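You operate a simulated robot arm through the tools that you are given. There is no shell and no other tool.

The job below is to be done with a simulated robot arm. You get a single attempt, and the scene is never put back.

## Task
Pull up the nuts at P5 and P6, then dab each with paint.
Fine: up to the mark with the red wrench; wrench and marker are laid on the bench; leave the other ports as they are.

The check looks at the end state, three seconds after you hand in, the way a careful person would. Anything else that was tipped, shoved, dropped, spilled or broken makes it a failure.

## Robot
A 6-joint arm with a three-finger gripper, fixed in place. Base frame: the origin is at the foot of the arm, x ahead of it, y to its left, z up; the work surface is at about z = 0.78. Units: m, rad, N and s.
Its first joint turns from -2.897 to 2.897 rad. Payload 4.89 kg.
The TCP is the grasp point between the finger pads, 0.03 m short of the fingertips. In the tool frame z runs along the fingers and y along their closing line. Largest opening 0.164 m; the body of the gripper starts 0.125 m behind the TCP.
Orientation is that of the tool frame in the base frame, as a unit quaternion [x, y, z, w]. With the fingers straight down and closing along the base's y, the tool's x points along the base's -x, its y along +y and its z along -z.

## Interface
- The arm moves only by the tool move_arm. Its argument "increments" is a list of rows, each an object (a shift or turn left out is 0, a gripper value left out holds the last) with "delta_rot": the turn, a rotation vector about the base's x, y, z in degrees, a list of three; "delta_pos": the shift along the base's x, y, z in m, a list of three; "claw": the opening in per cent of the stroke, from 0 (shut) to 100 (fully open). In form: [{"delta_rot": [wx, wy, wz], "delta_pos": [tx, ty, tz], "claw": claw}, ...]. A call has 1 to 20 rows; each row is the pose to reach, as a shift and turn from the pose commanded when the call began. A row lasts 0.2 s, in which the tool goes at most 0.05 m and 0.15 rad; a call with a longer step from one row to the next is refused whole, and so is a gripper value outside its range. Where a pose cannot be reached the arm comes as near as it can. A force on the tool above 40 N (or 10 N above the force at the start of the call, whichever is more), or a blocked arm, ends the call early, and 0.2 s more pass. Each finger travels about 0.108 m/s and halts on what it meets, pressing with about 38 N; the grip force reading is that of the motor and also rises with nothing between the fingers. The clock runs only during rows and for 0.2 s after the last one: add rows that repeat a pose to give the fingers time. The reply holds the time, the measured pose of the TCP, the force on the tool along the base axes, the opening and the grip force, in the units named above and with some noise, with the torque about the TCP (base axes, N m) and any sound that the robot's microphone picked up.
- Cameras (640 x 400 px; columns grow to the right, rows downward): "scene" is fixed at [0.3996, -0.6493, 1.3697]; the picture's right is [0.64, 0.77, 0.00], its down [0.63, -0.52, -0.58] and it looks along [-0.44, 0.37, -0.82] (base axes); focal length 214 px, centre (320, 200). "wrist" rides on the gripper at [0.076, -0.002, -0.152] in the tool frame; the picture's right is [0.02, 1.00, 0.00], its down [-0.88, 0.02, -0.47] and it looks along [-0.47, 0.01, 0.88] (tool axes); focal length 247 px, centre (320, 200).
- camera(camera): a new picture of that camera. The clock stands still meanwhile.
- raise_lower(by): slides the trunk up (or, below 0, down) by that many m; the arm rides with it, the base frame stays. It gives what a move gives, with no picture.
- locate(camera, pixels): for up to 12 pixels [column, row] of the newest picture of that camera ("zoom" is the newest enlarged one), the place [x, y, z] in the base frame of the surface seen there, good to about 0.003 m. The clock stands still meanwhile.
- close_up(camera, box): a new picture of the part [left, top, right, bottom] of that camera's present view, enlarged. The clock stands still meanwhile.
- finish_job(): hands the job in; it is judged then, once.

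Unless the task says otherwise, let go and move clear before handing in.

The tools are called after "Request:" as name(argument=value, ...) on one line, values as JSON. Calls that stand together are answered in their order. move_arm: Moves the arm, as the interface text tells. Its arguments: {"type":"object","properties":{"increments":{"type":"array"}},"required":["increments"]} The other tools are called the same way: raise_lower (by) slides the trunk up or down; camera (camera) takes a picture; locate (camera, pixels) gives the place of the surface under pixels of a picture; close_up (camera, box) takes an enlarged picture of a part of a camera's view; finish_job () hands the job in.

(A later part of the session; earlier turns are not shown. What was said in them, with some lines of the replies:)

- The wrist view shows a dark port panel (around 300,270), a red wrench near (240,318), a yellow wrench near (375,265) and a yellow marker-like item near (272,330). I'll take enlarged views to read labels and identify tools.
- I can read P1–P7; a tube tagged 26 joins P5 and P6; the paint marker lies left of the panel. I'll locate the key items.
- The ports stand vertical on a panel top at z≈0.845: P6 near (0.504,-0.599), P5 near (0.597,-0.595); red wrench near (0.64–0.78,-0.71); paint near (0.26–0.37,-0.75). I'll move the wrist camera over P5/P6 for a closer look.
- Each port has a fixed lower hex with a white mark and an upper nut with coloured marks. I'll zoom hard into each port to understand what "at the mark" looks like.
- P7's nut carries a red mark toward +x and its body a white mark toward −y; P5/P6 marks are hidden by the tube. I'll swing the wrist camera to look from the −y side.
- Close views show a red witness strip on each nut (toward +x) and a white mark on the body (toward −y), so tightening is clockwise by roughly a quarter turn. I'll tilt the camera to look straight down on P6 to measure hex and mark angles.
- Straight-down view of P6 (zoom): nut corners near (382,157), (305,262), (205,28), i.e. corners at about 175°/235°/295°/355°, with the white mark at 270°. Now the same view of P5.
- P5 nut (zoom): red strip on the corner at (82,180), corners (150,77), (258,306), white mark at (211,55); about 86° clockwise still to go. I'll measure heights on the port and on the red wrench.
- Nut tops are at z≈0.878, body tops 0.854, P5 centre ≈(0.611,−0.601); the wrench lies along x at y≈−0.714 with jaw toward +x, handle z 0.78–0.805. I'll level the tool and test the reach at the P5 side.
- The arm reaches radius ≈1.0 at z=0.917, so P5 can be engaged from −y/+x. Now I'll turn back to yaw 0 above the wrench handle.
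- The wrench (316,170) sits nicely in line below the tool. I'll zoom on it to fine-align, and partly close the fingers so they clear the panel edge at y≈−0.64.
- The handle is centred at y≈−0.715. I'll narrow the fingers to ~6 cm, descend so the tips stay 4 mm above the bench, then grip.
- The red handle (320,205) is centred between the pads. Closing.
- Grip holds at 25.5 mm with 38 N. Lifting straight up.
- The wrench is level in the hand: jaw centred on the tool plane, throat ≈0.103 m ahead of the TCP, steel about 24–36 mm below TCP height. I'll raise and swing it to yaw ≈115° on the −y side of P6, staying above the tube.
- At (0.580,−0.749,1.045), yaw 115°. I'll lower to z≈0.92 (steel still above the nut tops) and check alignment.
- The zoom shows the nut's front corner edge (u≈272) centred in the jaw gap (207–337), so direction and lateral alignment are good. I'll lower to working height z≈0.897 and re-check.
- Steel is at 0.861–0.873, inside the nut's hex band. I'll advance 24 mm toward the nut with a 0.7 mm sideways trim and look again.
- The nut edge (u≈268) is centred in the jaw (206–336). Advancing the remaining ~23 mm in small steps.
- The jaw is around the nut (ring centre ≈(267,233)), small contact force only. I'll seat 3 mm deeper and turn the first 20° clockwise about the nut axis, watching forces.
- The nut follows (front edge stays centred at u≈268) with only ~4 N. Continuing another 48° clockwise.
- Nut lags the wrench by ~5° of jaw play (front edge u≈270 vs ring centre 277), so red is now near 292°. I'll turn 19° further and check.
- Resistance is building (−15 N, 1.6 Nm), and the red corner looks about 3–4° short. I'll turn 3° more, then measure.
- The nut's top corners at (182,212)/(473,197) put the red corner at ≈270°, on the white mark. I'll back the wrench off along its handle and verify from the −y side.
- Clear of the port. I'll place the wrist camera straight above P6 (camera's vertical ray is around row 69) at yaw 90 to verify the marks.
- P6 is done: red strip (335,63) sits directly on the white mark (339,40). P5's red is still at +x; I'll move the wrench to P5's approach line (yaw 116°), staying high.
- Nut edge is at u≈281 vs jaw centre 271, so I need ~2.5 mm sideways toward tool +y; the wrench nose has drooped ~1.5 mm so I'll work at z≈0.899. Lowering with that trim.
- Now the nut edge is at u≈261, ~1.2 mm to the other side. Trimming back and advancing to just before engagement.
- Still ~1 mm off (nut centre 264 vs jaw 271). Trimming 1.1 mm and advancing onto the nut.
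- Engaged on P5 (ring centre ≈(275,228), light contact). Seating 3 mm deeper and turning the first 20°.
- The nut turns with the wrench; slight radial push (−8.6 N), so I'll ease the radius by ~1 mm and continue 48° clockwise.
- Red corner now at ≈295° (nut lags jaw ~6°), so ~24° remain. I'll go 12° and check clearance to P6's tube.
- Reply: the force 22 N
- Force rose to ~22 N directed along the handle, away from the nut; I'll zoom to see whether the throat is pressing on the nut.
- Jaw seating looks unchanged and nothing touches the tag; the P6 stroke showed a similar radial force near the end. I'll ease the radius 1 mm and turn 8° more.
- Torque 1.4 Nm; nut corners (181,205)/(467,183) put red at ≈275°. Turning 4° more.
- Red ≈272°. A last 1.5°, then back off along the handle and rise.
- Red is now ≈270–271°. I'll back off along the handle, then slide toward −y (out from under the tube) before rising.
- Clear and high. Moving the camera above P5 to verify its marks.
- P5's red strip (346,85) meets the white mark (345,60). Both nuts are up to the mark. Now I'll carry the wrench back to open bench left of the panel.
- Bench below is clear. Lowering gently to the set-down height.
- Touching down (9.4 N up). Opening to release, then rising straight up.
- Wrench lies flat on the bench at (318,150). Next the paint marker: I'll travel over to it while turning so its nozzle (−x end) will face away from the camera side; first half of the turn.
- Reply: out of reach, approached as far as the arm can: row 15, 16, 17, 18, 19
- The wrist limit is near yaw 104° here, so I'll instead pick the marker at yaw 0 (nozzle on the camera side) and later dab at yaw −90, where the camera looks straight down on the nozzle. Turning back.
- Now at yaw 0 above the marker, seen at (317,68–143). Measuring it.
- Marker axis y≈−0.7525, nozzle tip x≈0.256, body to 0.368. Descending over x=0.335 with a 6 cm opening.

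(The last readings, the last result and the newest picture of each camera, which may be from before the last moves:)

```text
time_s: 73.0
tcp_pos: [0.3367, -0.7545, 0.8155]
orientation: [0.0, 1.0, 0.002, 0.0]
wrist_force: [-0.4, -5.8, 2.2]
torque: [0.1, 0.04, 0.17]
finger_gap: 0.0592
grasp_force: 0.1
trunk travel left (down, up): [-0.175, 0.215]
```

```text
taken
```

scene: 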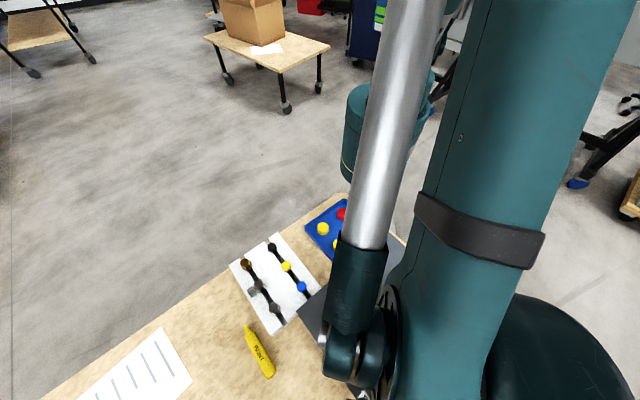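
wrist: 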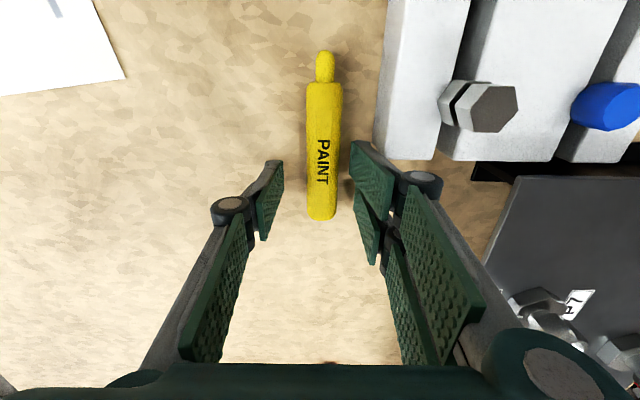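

A 5.8 N sideways reading suggests the right finger is brushing the white rack's edge near (372,155). I'll zoom to check before closing.

Request:
close_up(camera="wrist", box=[310, 120, 430, 200])

Request:
locate(camera="wrist", pixels=[[385, 140], [380, 155], [410, 158], [375, 150], [365, 145], [380, 100], [385, 30], [456, 150]])

```text
5.00 times, centred on (370, 160) of wrist
```

zoom: 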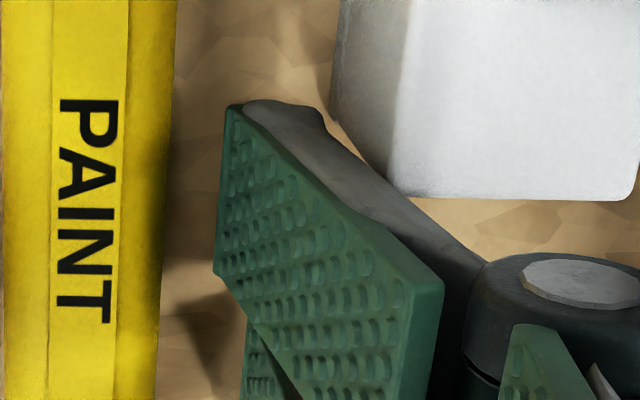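

```text
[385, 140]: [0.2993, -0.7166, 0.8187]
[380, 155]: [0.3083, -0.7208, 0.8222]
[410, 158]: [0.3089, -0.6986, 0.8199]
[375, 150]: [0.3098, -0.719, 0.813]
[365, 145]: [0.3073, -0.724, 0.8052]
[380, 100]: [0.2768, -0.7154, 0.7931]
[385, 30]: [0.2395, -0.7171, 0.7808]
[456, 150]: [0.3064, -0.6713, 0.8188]
```

The right-hand finger pair extends a bit toward the rack corner (~(0.31,−0.72)); closing moves it away from the rack, so I'll grip the marker now.

Request:
move_arm(increments=[{"claw": 30}, {"claw": 0}, {"claw": 0}, {"claw": 0}, {"claw": 0}])

Request:
camera(camera="wrist")

```text
time_s: 74.2
tcp_pos: [0.3353, -0.7544, 0.8152]
orientation: [0.001, 1.0, 0.002, 0.0]
wrist_force: [-0.9, -0.3, 0.5]
torque: [0.0, -0.02, 0.04]
finger_gap: 0.023
grasp_force: 38.7
trunk travel left (down, up): [-0.175, 0.215]
```

```text
taken
```

wrist: 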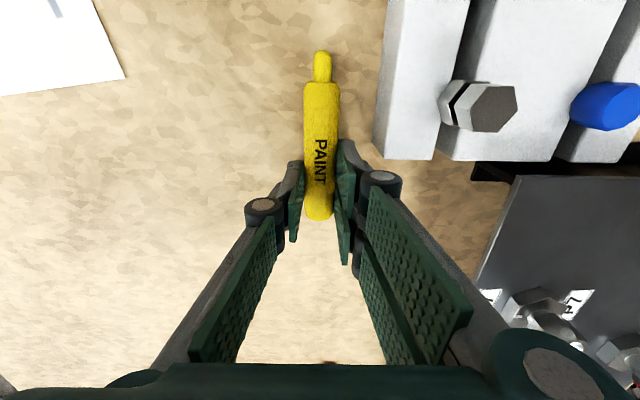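

Gripped at 23 mm, side force gone. Lifting straight up and checking the rack's position against the first picture.

Request:
move_arm(increments=[{"delta_pos": [0, 0, 0.01]}, {"delta_pos": [0, 0, 0.04]}, {"delta_pos": [0, 0, 0.08]}, {"delta_pos": [0, 0, 0.12]}, {"delta_pos": [0, 0, 0.16]}, {"delta_pos": [0, 0, 0.2]}, {"delta_pos": [0, 0, 0.23]}, {"delta_pos": [0, 0, 0.23]}])

Request:
camera(camera="wrist")

Request:
close_up(camera="scene", box=[220, 220, 380, 340])

Request:
close_up(camera="wrist", box=[260, 40, 380, 140])

```text
time_s: 76.0
tcp_pos: [0.337, -0.7515, 1.0473]
orientation: [0.001, 1.0, 0.002, 0.0]
wrist_force: [0.1, 0.9, -0.5]
torque: [-0.02, -0.04, 0.01]
finger_gap: 0.023
grasp_force: 37.8
trunk travel left (down, up): [-0.175, 0.215]
```

```text
taken
```

wrist: 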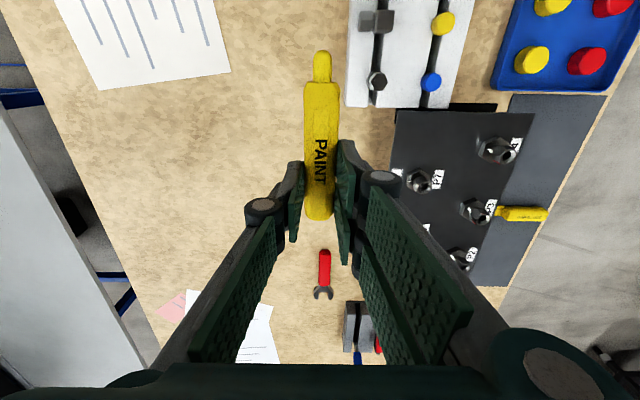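

```text
3.33 times, centred on (300, 280) of scene
```

zoom: 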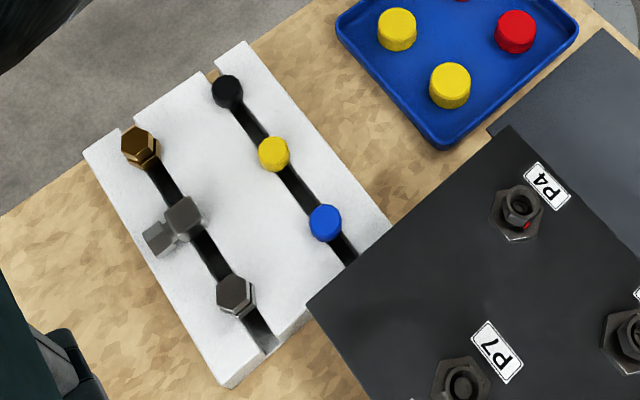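

```text
4.00 times, centred on (320, 90) of wrist
```

zoom: 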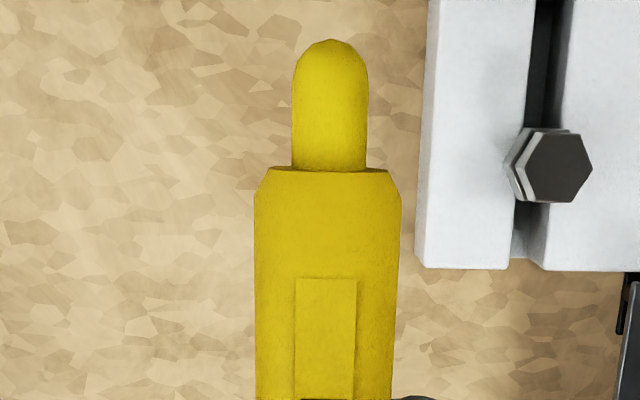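

The rack looks essentially where it was; I'll compare exactly with the initial crop.

Request:
close_up(camera="scene", box=[220, 220, 540, 400])

```text
2.00 times, centred on (380, 310) of scene
```

zoom: 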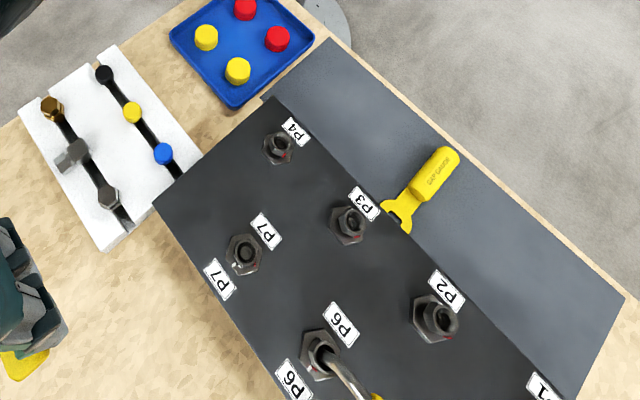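

Scene matches the initial picture, so nothing has shifted. The nozzle tip is ≈0.083 m on the camera side of the TCP. Moving to P6 with yaw −90 so the nozzle points +y.

Request:
move_arm(increments=[{"delta_pos": [0.015, 0, 0], "delta_rot": [0, 0, -7.5]}, {"delta_pos": [0.03, 0, 0], "delta_rot": [0, 0, -15]}, {"delta_pos": [0.045, 0, 0], "delta_rot": [0, 0, -22.5]}, {"delta_pos": [0.06, 0, 0], "delta_rot": [0, 0, -30]}, {"delta_pos": [0.075, 0, 0], "delta_rot": [0, 0, -37.5]}, {"delta_pos": [0.09, 0, 0], "delta_rot": [0, 0, -45]}, {"delta_pos": [0.105, 0, 0], "delta_rot": [0, 0, -52.5]}, {"delta_pos": [0.12, 0, 0], "delta_rot": [0, 0, -60]}, {"delta_pos": [0.135, 0, 0], "delta_rot": [0, 0, -67.5]}, {"delta_pos": [0.15, 0, 0], "delta_rot": [0, 0, -75]}, {"delta_pos": [0.165, 0, 0], "delta_rot": [0, 0, -82.5]}, {"delta_pos": [0.175, 0.008, 0], "delta_rot": [0, 0, -90]}, {"delta_pos": [0.175, 0.008, 0], "delta_rot": [0, 0, -90]}])

Request:
camera(camera="wrist")

```text
time_s: 78.8
tcp_pos: [0.5104, -0.7457, 1.046]
orientation: [0.708, 0.706, 0.001, 0.001]
wrist_force: [-0.2, -0.3, -0.4]
torque: [-0.01, 0.02, -0.01]
finger_gap: 0.0229
grasp_force: 38.2
trunk travel left (down, up): [-0.175, 0.215]
```

```text
taken
```

wrist: 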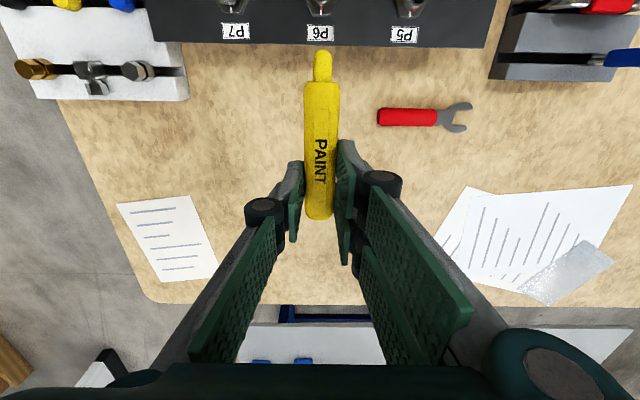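

Nozzle is aimed at P6 (318,10). Lowering to dab height z≈0.891, still ~4 cm short of the nut.

Request:
move_arm(increments=[{"delta_pos": [0.001, 0.003, -0.04]}, {"delta_pos": [0.001, 0.005, -0.08]}, {"delta_pos": [0.001, 0.005, -0.12]}, {"delta_pos": [0.001, 0.005, -0.145]}, {"delta_pos": [0.001, 0.005, -0.155]}, {"delta_pos": [0.001, 0.005, -0.155]}])

Request:
camera(camera="wrist")

Request:
close_up(camera="wrist", box=[264, 0, 376, 70])

```text
time_s: 80.2
tcp_pos: [0.5135, -0.7409, 0.8896]
orientation: [0.708, 0.707, 0.002, 0.002]
wrist_force: [1.1, -0.1, 0.3]
torque: [-0.02, 0.03, 0.03]
finger_gap: 0.0229
grasp_force: 37.9
trunk travel left (down, up): [-0.175, 0.215]
```

```text
taken
```

wrist: 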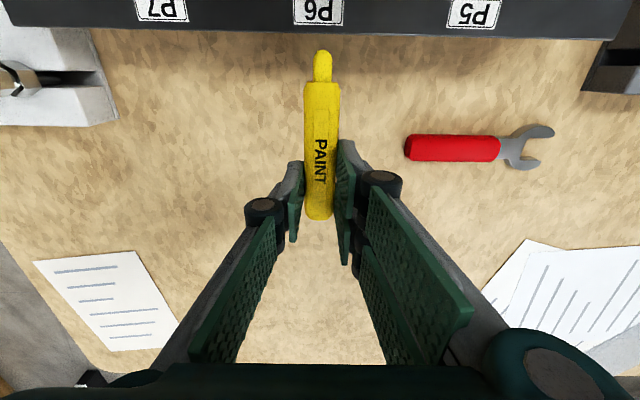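

```text
5.71 times, centred on (320, 35) of wrist
```

zoom: 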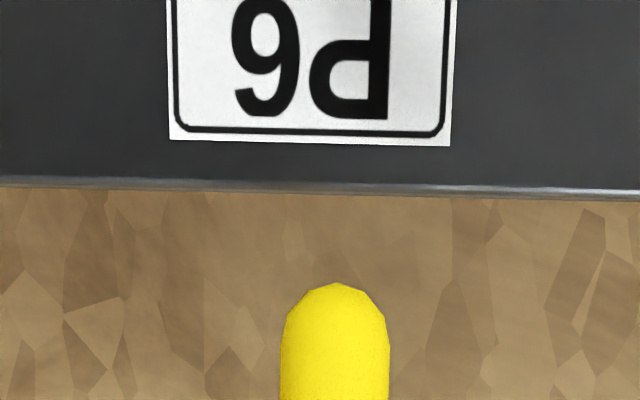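

Advancing 30 mm toward the nut, then looking again.

Request:
move_arm(increments=[{"delta_pos": [0, 0.01, 0.001]}, {"delta_pos": [0, 0.02, 0.001]}, {"delta_pos": [0, 0.03, 0.001]}, {"delta_pos": [0, 0.03, 0.001]}])

Request:
close_up(camera="wrist", box=[264, 0, 376, 70])

```text
time_s: 81.2
tcp_pos: [0.5114, -0.7114, 0.8917]
orientation: [0.708, 0.706, 0.002, 0.001]
wrist_force: [-0.1, -0.1, -0.2]
torque: [-0.02, -0.02, 0.02]
finger_gap: 0.023
grasp_force: 37.7
trunk travel left (down, up): [-0.175, 0.215]
```

```text
5.71 times, centred on (320, 35) of wrist
```

zoom: 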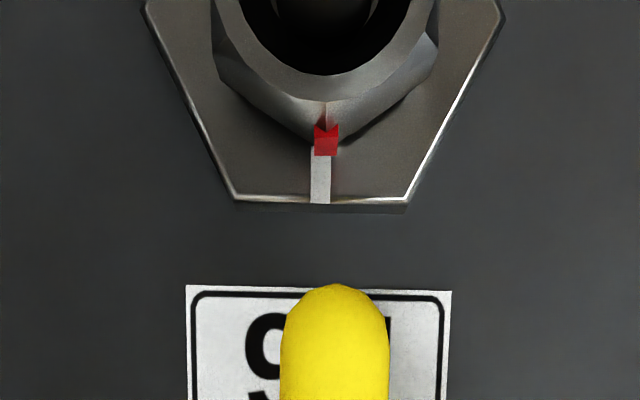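

P6's marks remain aligned; the nozzle tip (335,283) is ~12.5 mm short of the corner (326,150) and ~1.5 mm to the +x side. Trimming and closing in to ~1 mm.

Request:
move_arm(increments=[{"delta_pos": [-0.0015, 0, 0]}, {"delta_pos": [-0.0015, 0.004, 0]}, {"delta_pos": [-0.0015, 0.008, 0]}, {"delta_pos": [-0.0015, 0.011, 0]}, {"delta_pos": [-0.0015, 0.011, 0]}])

Request:
close_up(camera="wrist", box=[264, 0, 376, 70])

```text
time_s: 82.4
tcp_pos: [0.511, -0.6994, 0.8915]
orientation: [0.707, 0.707, 0.001, 0.001]
wrist_force: [0.0, -1.0, -0.2]
torque: [-0.03, 0.01, 0.0]
finger_gap: 0.0233
grasp_force: 38.4
trunk travel left (down, up): [-0.175, 0.215]
```

```text
5.71 times, centred on (320, 35) of wrist
```

zoom: 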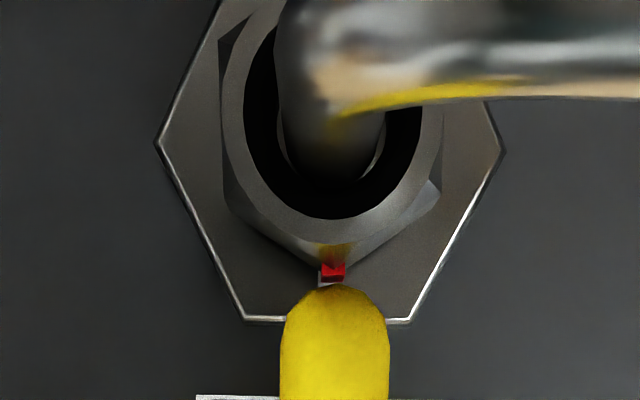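

The tip is about 1 mm from the red corner and centred. Advancing in 1 mm steps.

Request:
move_arm(increments=[{"delta_pos": [0, 0.001, 0]}, {"delta_pos": [0, 0.002, 0]}, {"delta_pos": [0, 0.002, 0]}])

Request:
close_up(camera="wrist", box=[264, 0, 376, 70])

```text
time_s: 83.2
tcp_pos: [0.5099, -0.6982, 0.891]
orientation: [0.708, 0.707, 0.001, 0.001]
wrist_force: [2.7, -13.3, 3.6]
torque: [-0.02, -0.1, -0.3]
finger_gap: 0.0234
grasp_force: 37.8
trunk travel left (down, up): [-0.175, 0.215]
```

```text
5.71 times, centred on (320, 35) of wrist
```

zoom: 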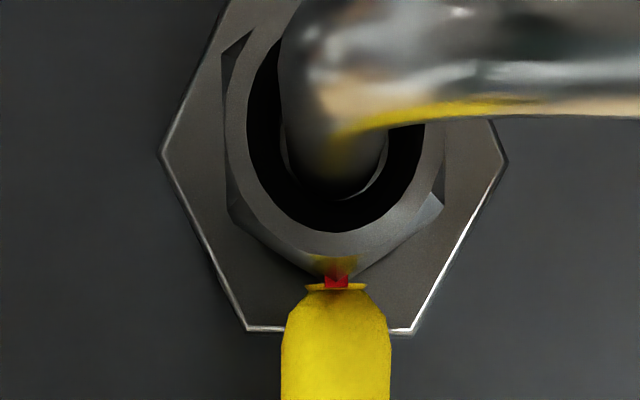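

Contact: −13 N and a yellow dab appeared at (335,287) on the corner. Backing off to inspect.

Request:
move_arm(increments=[{"delta_pos": [0, 0, 0]}, {"delta_pos": [0, -0.008, 0]}, {"delta_pos": [0, -0.02, 0]}, {"delta_pos": [0, -0.025, 0]}, {"delta_pos": [0, -0.025, 0]}])

Request:
close_up(camera="wrist", box=[264, 0, 376, 70])

```text
time_s: 84.4
tcp_pos: [0.5101, -0.7221, 0.8913]
orientation: [0.708, 0.706, 0.001, 0.002]
wrist_force: [0.1, 1.1, -0.5]
torque: [0.0, -0.01, -0.04]
finger_gap: 0.0231
grasp_force: 37.8
trunk travel left (down, up): [-0.175, 0.215]
```

```text
5.71 times, centred on (320, 35) of wrist
```

zoom: 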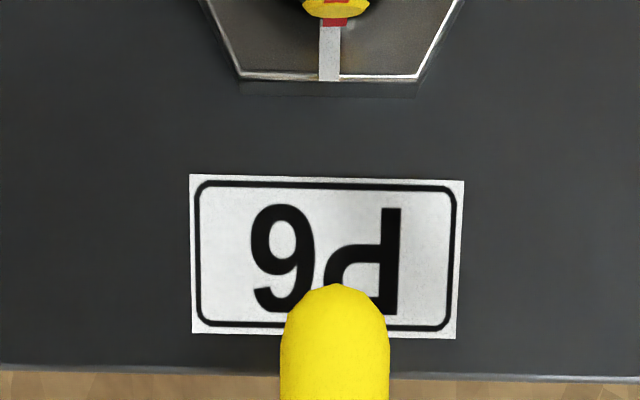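

P6 has its yellow dab. Sliding 0.1 m to P5 at the same height.

Request:
move_arm(increments=[{"delta_pos": [0.025, 0, 0]}, {"delta_pos": [0.05, 0, 0]}, {"delta_pos": [0.075, 0, 0]}, {"delta_pos": [0.1, 0, 0]}, {"delta_pos": [0.1, 0.01, 0]}, {"delta_pos": [0.1, 0.01, 0]}])

Request:
close_up(camera="wrist", box=[264, 0, 376, 70])

```text
time_s: 85.8
tcp_pos: [0.6096, -0.7126, 0.8904]
orientation: [0.708, 0.707, 0.001, 0.001]
wrist_force: [0.0, -0.8, -0.8]
torque: [-0.04, 0.01, -0.02]
finger_gap: 0.0231
grasp_force: 37.4
trunk travel left (down, up): [-0.175, 0.215]
```

```text
5.71 times, centred on (320, 35) of wrist
```

zoom: 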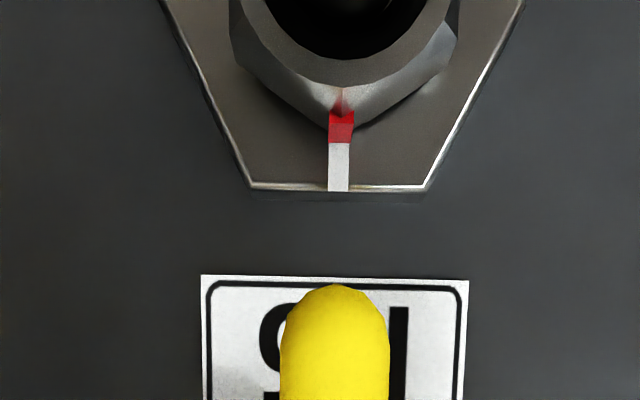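

P5's marks line up too; tip is ~13 mm short and centred. Approaching to ~1 mm then touching.

Request:
move_arm(increments=[{"delta_pos": [0.0003, 0.004, 0]}, {"delta_pos": [0.0003, 0.008, 0]}, {"delta_pos": [0.0003, 0.0115, 0]}, {"delta_pos": [0.0003, 0.0115, 0]}])

Request:
close_up(camera="wrist", box=[264, 0, 376, 70])

```text
time_s: 86.8
tcp_pos: [0.6103, -0.7012, 0.8907]
orientation: [0.708, 0.706, 0.0, 0.0]
wrist_force: [-0.9, -0.5, 0.0]
torque: [0.01, 0.02, 0.03]
finger_gap: 0.023
grasp_force: 37.7
trunk travel left (down, up): [-0.175, 0.215]
```

```text
5.71 times, centred on (320, 35) of wrist
```

zoom: 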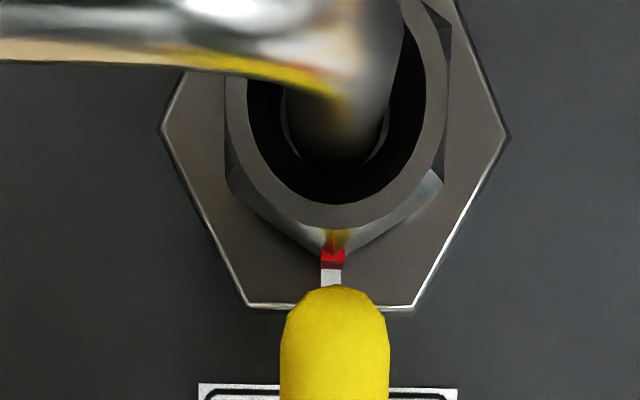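

About 2.5 mm gap left (268 vs 285). Advancing in 1 mm steps.

Request:
move_arm(increments=[{"delta_pos": [0, 0.001, 0]}, {"delta_pos": [0, 0.002, 0]}, {"delta_pos": [0, 0.003, 0]}, {"delta_pos": [0, 0.003, 0]}])

Request:
close_up(camera="wrist", box=[264, 0, 376, 70])

```text
time_s: 87.8
tcp_pos: [0.6117, -0.6994, 0.8895]
orientation: [0.708, 0.706, 0.001, 0.001]
wrist_force: [0.2, -1.4, -0.4]
torque: [-0.03, 0.01, -0.04]
finger_gap: 0.0232
grasp_force: 38.5
trunk travel left (down, up): [-0.175, 0.215]
```

```text
5.71 times, centred on (320, 35) of wrist
```

zoom: 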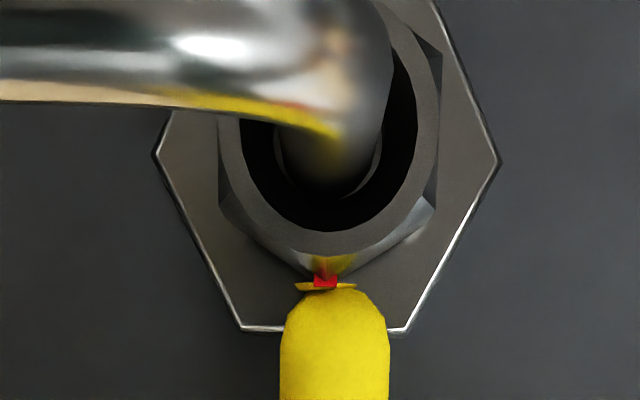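

A yellow dab already shows at (325,288) with light contact; pressing 1 mm more for a firm dab.

Request:
move_arm(increments=[{"delta_pos": [0, 0.001, 0]}, {"delta_pos": [0, 0.001, 0]}])

Request:
close_up(camera="wrist", box=[264, 0, 376, 70])

```text
time_s: 88.4
tcp_pos: [0.6101, -0.6983, 0.891]
orientation: [0.708, 0.706, 0.001, 0.001]
wrist_force: [2.9, -16.3, 1.8]
torque: [-0.28, -0.04, -0.24]
finger_gap: 0.0233
grasp_force: 38.0
trunk travel left (down, up): [-0.175, 0.215]
```

```text
5.71 times, centred on (320, 35) of wrist
```

zoom: 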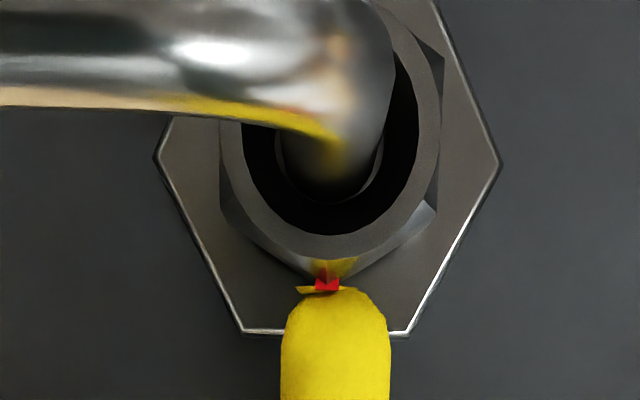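

Firm contact (−16 N). Backing off and inspecting both dabs.

Request:
move_arm(increments=[{"delta_pos": [0, -0.008, 0]}, {"delta_pos": [0, -0.02, 0]}, {"delta_pos": [0, -0.04, 0.01]}, {"delta_pos": [-0.02, -0.06, 0.05]}, {"delta_pos": [-0.05, -0.06, 0.09]}, {"delta_pos": [-0.05, -0.06, 0.13]}, {"delta_pos": [-0.05, -0.04, 0.16]}, {"delta_pos": [-0.05, -0.005, 0.18]}, {"delta_pos": [-0.05, 0.03, 0.18]}, {"delta_pos": [-0.05, 0.03, 0.18]}])

Request:
camera(camera="wrist")

Request:
close_up(camera="wrist", box=[220, 0, 420, 125])

```text
time_s: 90.6
tcp_pos: [0.5621, -0.6652, 1.0747]
orientation: [0.707, 0.707, 0.0, 0.001]
wrist_force: [-0.3, 0.2, -0.1]
torque: [-0.09, -0.02, -0.01]
finger_gap: 0.0229
grasp_force: 38.1
trunk travel left (down, up): [-0.175, 0.215]
```

```text
taken
```

wrist: 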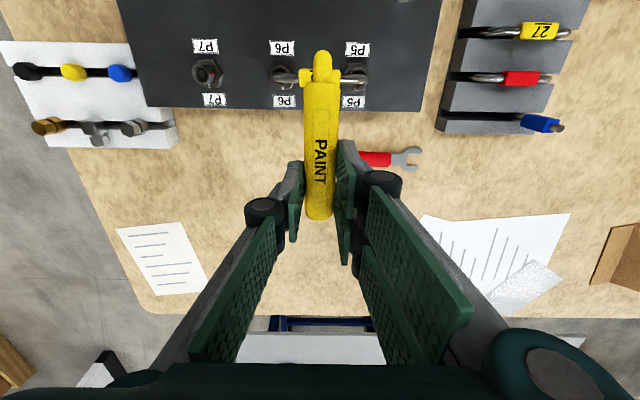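

```text
3.20 times, centred on (320, 62) of wrist
```

zoom: 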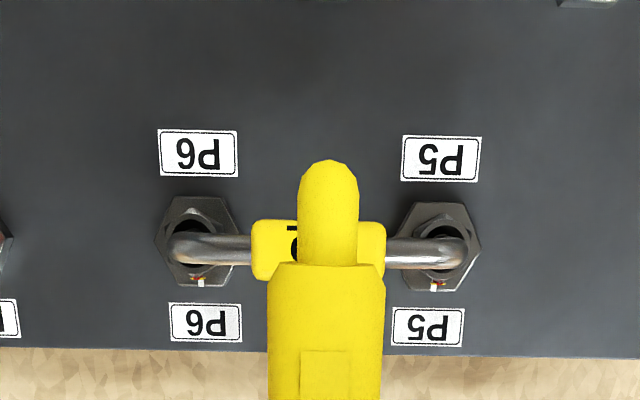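

Request:
close_up(camera="wrist", box=[258, 60, 306, 90])

Request:
close_up(camera="wrist", box=[332, 62, 380, 92])

```text
13.33 times, centred on (282, 75) of wrist
```

zoom: 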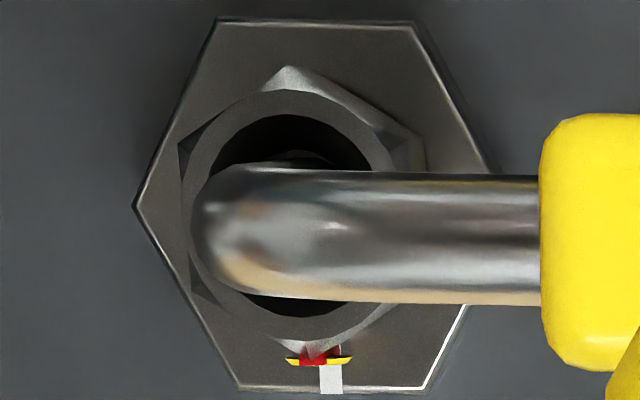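

```text
13.33 times, centred on (356, 77) of wrist
```

zoom: 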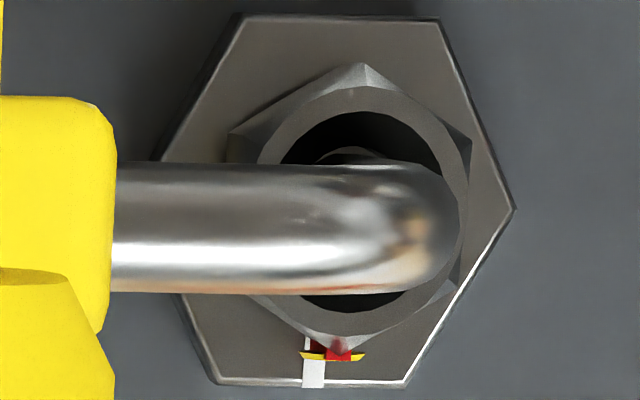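

Both nuts carry a yellow dab over the aligned red/white marks. Now I'll lay the marker on the open bench around (0.48,−0.77), away from wrench and panel.

Request:
move_arm(increments=[{"delta_pos": [-0.02, -0.026, 0]}, {"delta_pos": [-0.04, -0.052, 0]}, {"delta_pos": [-0.06, -0.078, 0]}, {"delta_pos": [-0.082, -0.105, 0]}, {"delta_pos": [-0.082, -0.105, -0.045]}, {"delta_pos": [-0.082, -0.105, -0.09]}, {"delta_pos": [-0.082, -0.105, -0.135]}, {"delta_pos": [-0.082, -0.105, -0.175]}, {"delta_pos": [-0.082, -0.105, -0.21]}, {"delta_pos": [-0.082, -0.105, -0.235]}, {"delta_pos": [-0.082, -0.105, -0.25]}, {"delta_pos": [-0.082, -0.105, -0.25]}])

Request:
camera(camera="wrist")

```text
time_s: 93.2
tcp_pos: [0.4786, -0.7724, 0.8223]
orientation: [0.708, 0.707, 0.002, 0.001]
wrist_force: [0.2, -0.3, -0.4]
torque: [0.02, 0.01, -0.02]
finger_gap: 0.0228
grasp_force: 38.0
trunk travel left (down, up): [-0.175, 0.215]
```

```text
taken
```

wrist: 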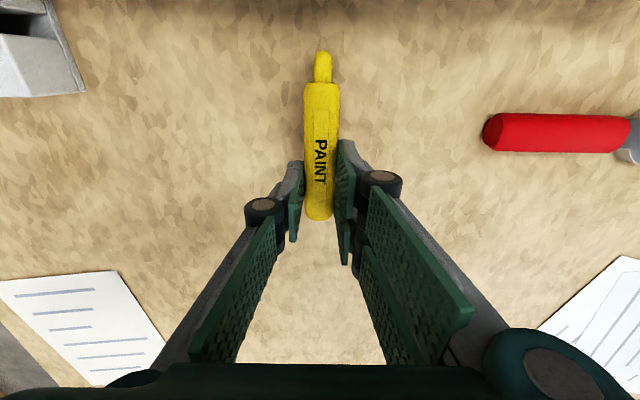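

The bench around the marker is clear. Final descent in small steps.

Request:
move_arm(increments=[{"delta_pos": [0, 0, -0.003]}, {"delta_pos": [0, 0, -0.005]}, {"delta_pos": [0, 0, -0.0065]}, {"delta_pos": [0, 0, -0.0065]}])

```text
time_s: 94.2
tcp_pos: [0.479, -0.7716, 0.8156]
orientation: [0.708, 0.706, 0.001, 0.002]
wrist_force: [-0.2, -0.2, 5.8]
torque: [0.0, 0.01, 0.04]
finger_gap: 0.0229
grasp_force: 38.3
trunk travel left (down, up): [-0.175, 0.215]
```

It rests on the bench (5.8 N). Releasing and rising.

Request:
move_arm(increments=[{"claw": 18}, {"claw": 26}, {"claw": 36}, {"claw": 36}, {"claw": 36, "delta_pos": [0, 0, 0.02]}, {"claw": 36, "delta_pos": [0, 0, 0.06]}, {"claw": 36, "delta_pos": [0, 0, 0.1]}, {"claw": 36, "delta_pos": [0, 0, 0.14]}, {"claw": 36, "delta_pos": [0, 0, 0.18]}, {"claw": 36, "delta_pos": [0, 0, 0.22]}, {"claw": 36, "delta_pos": [0, 0, 0.25]}, {"claw": 36, "delta_pos": [0, 0, 0.25]}])

Request:
camera(camera="wrist")

```text
time_s: 96.8
tcp_pos: [0.4781, -0.7734, 1.065]
orientation: [0.708, 0.707, 0.001, 0.001]
wrist_force: [-0.6, 0.2, 0.2]
torque: [-0.06, 0.02, 0.01]
finger_gap: 0.0589
grasp_force: 0.1
trunk travel left (down, up): [-0.175, 0.215]
```

```text
taken
```

wrist: 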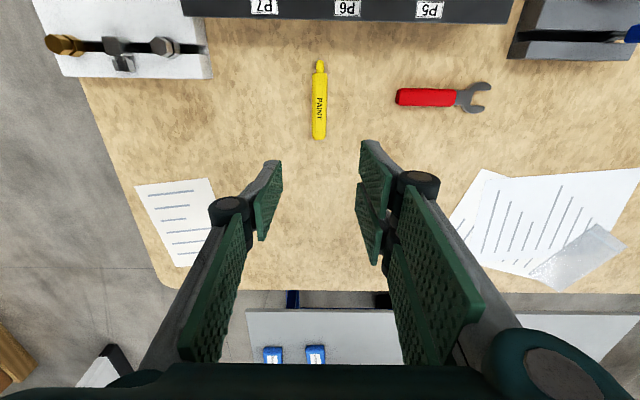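

Both tools lie on the bench. I'll take final straight-down views of P6 and P5.

Request:
move_arm(increments=[{"delta_pos": [0.01, 0.03, 0]}, {"delta_pos": [0.02, 0.06, 0]}, {"delta_pos": [0.033, 0.097, 0]}, {"delta_pos": [0.033, 0.097, 0]}])

Request:
close_up(camera="wrist", box=[296, 52, 344, 82])

Request:
move_arm(increments=[{"delta_pos": [0.033, 0, 0]}, {"delta_pos": [0.066, 0, 0]}, {"delta_pos": [0.1, 0, 0]}, {"delta_pos": [0.1, 0, 0]}])

Request:
close_up(camera="wrist", box=[296, 52, 344, 82])

Request:
camera(camera="wrist")

```text
time_s: 97.8
tcp_pos: [0.513, -0.676, 1.0648]
orientation: [0.707, 0.707, 0.001, 0.002]
wrist_force: [0.3, 1.1, -0.3]
torque: [-0.01, 0.02, 0.01]
finger_gap: 0.0591
grasp_force: 0.1
trunk travel left (down, up): [-0.175, 0.215]
```

```text
13.33 times, centred on (320, 67) of wrist
```

zoom: 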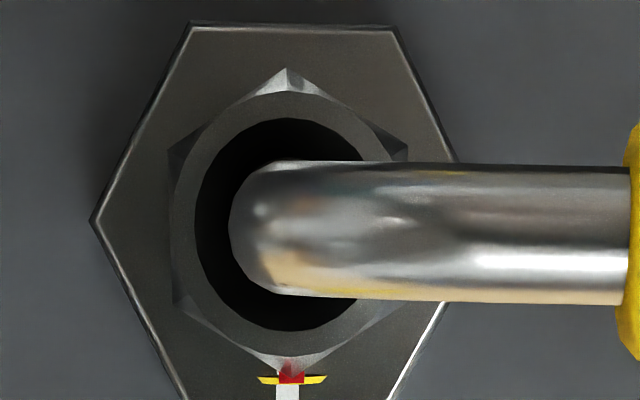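

```text
time_s: 98.8
tcp_pos: [0.6132, -0.675, 1.0656]
orientation: [0.708, 0.706, 0.002, 0.001]
wrist_force: [0.9, -0.5, -0.8]
torque: [-0.02, 0.06, 0.02]
finger_gap: 0.0591
grasp_force: 0.1
trunk travel left (down, up): [-0.175, 0.215]
```

```text
13.33 times, centred on (320, 67) of wrist
```

zoom: 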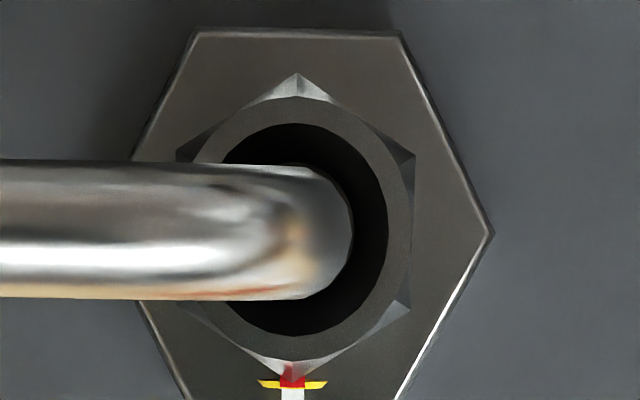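

```text
taken
```

wrist: 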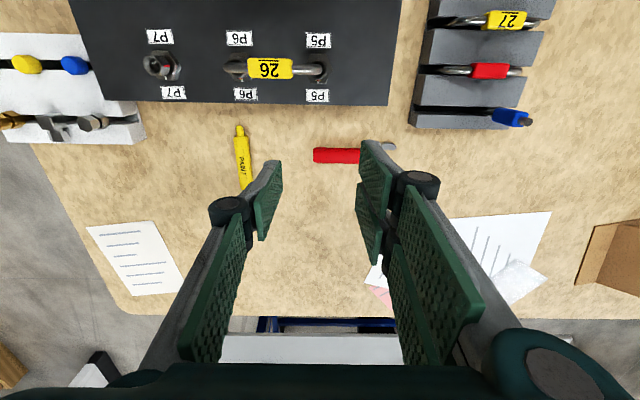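

P6 (red 290,378 over white) and P5 (red 292,381 over white) are both aligned and dabbed; wrench and marker lie flat on the bench, all else as it was. I'll raise the arm clear and hand in.

Request:
move_arm(increments=[{"delta_pos": [-0.02, -0.02, 0.03]}, {"delta_pos": [-0.04, -0.03, 0.06]}, {"delta_pos": [-0.06, -0.03, 0.09]}, {"delta_pos": [-0.06, -0.03, 0.09]}])

Request:
camera(camera="scene")

```text
time_s: 99.8
tcp_pos: [0.5508, -0.7057, 1.1544]
orientation: [0.708, 0.706, 0.001, 0.002]
wrist_force: [-0.4, 0.0, 0.1]
torque: [-0.06, -0.13, -0.01]
finger_gap: 0.0587
grasp_force: 0.1
trunk travel left (down, up): [-0.175, 0.215]
```

```text
taken
```

scene: 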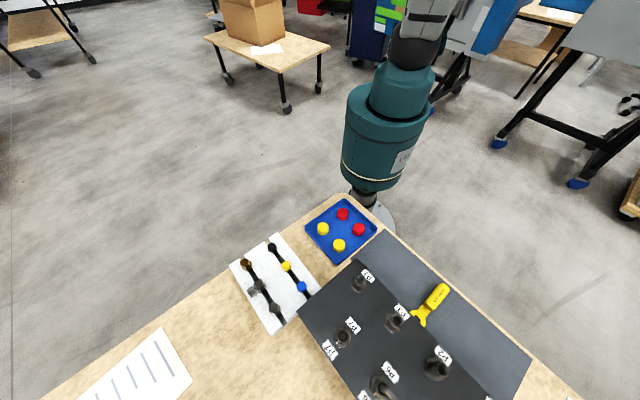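

The scene view matches the starting layout (rack, tray, gap gauge and ports untouched) and the arm is clear of everything. Handing in.

Request:
finish_job()

```text
The job is handed in.
```

The nuts at P5 and P6 are pulled up to the mark with the red wrench and dabbed with paint, and the job is handed in. I have not seen the result of the check.

- **Nuts:** the final straight-down pictures show the red strip on each nut over the white mark on its fitting, to within about 2°. Each nut turned roughly 85° clockwise.
- **Paint:** each nut has a yellow dab on the corner that carries the red strip. P6 was pressed at about 13 N and P5 at about 16 N.
- **Tools:** the wrench and the marker both lie on open bench to the left of the panel, not in their original spots. The gripper is open and clear of everything.
- **Other ports and items:** I did not touch the other ports. While reaching for the marker, one finger appeared to brush the white fastener rack, at about 6 N. The rack and the parts in view matched the first picture afterwards.
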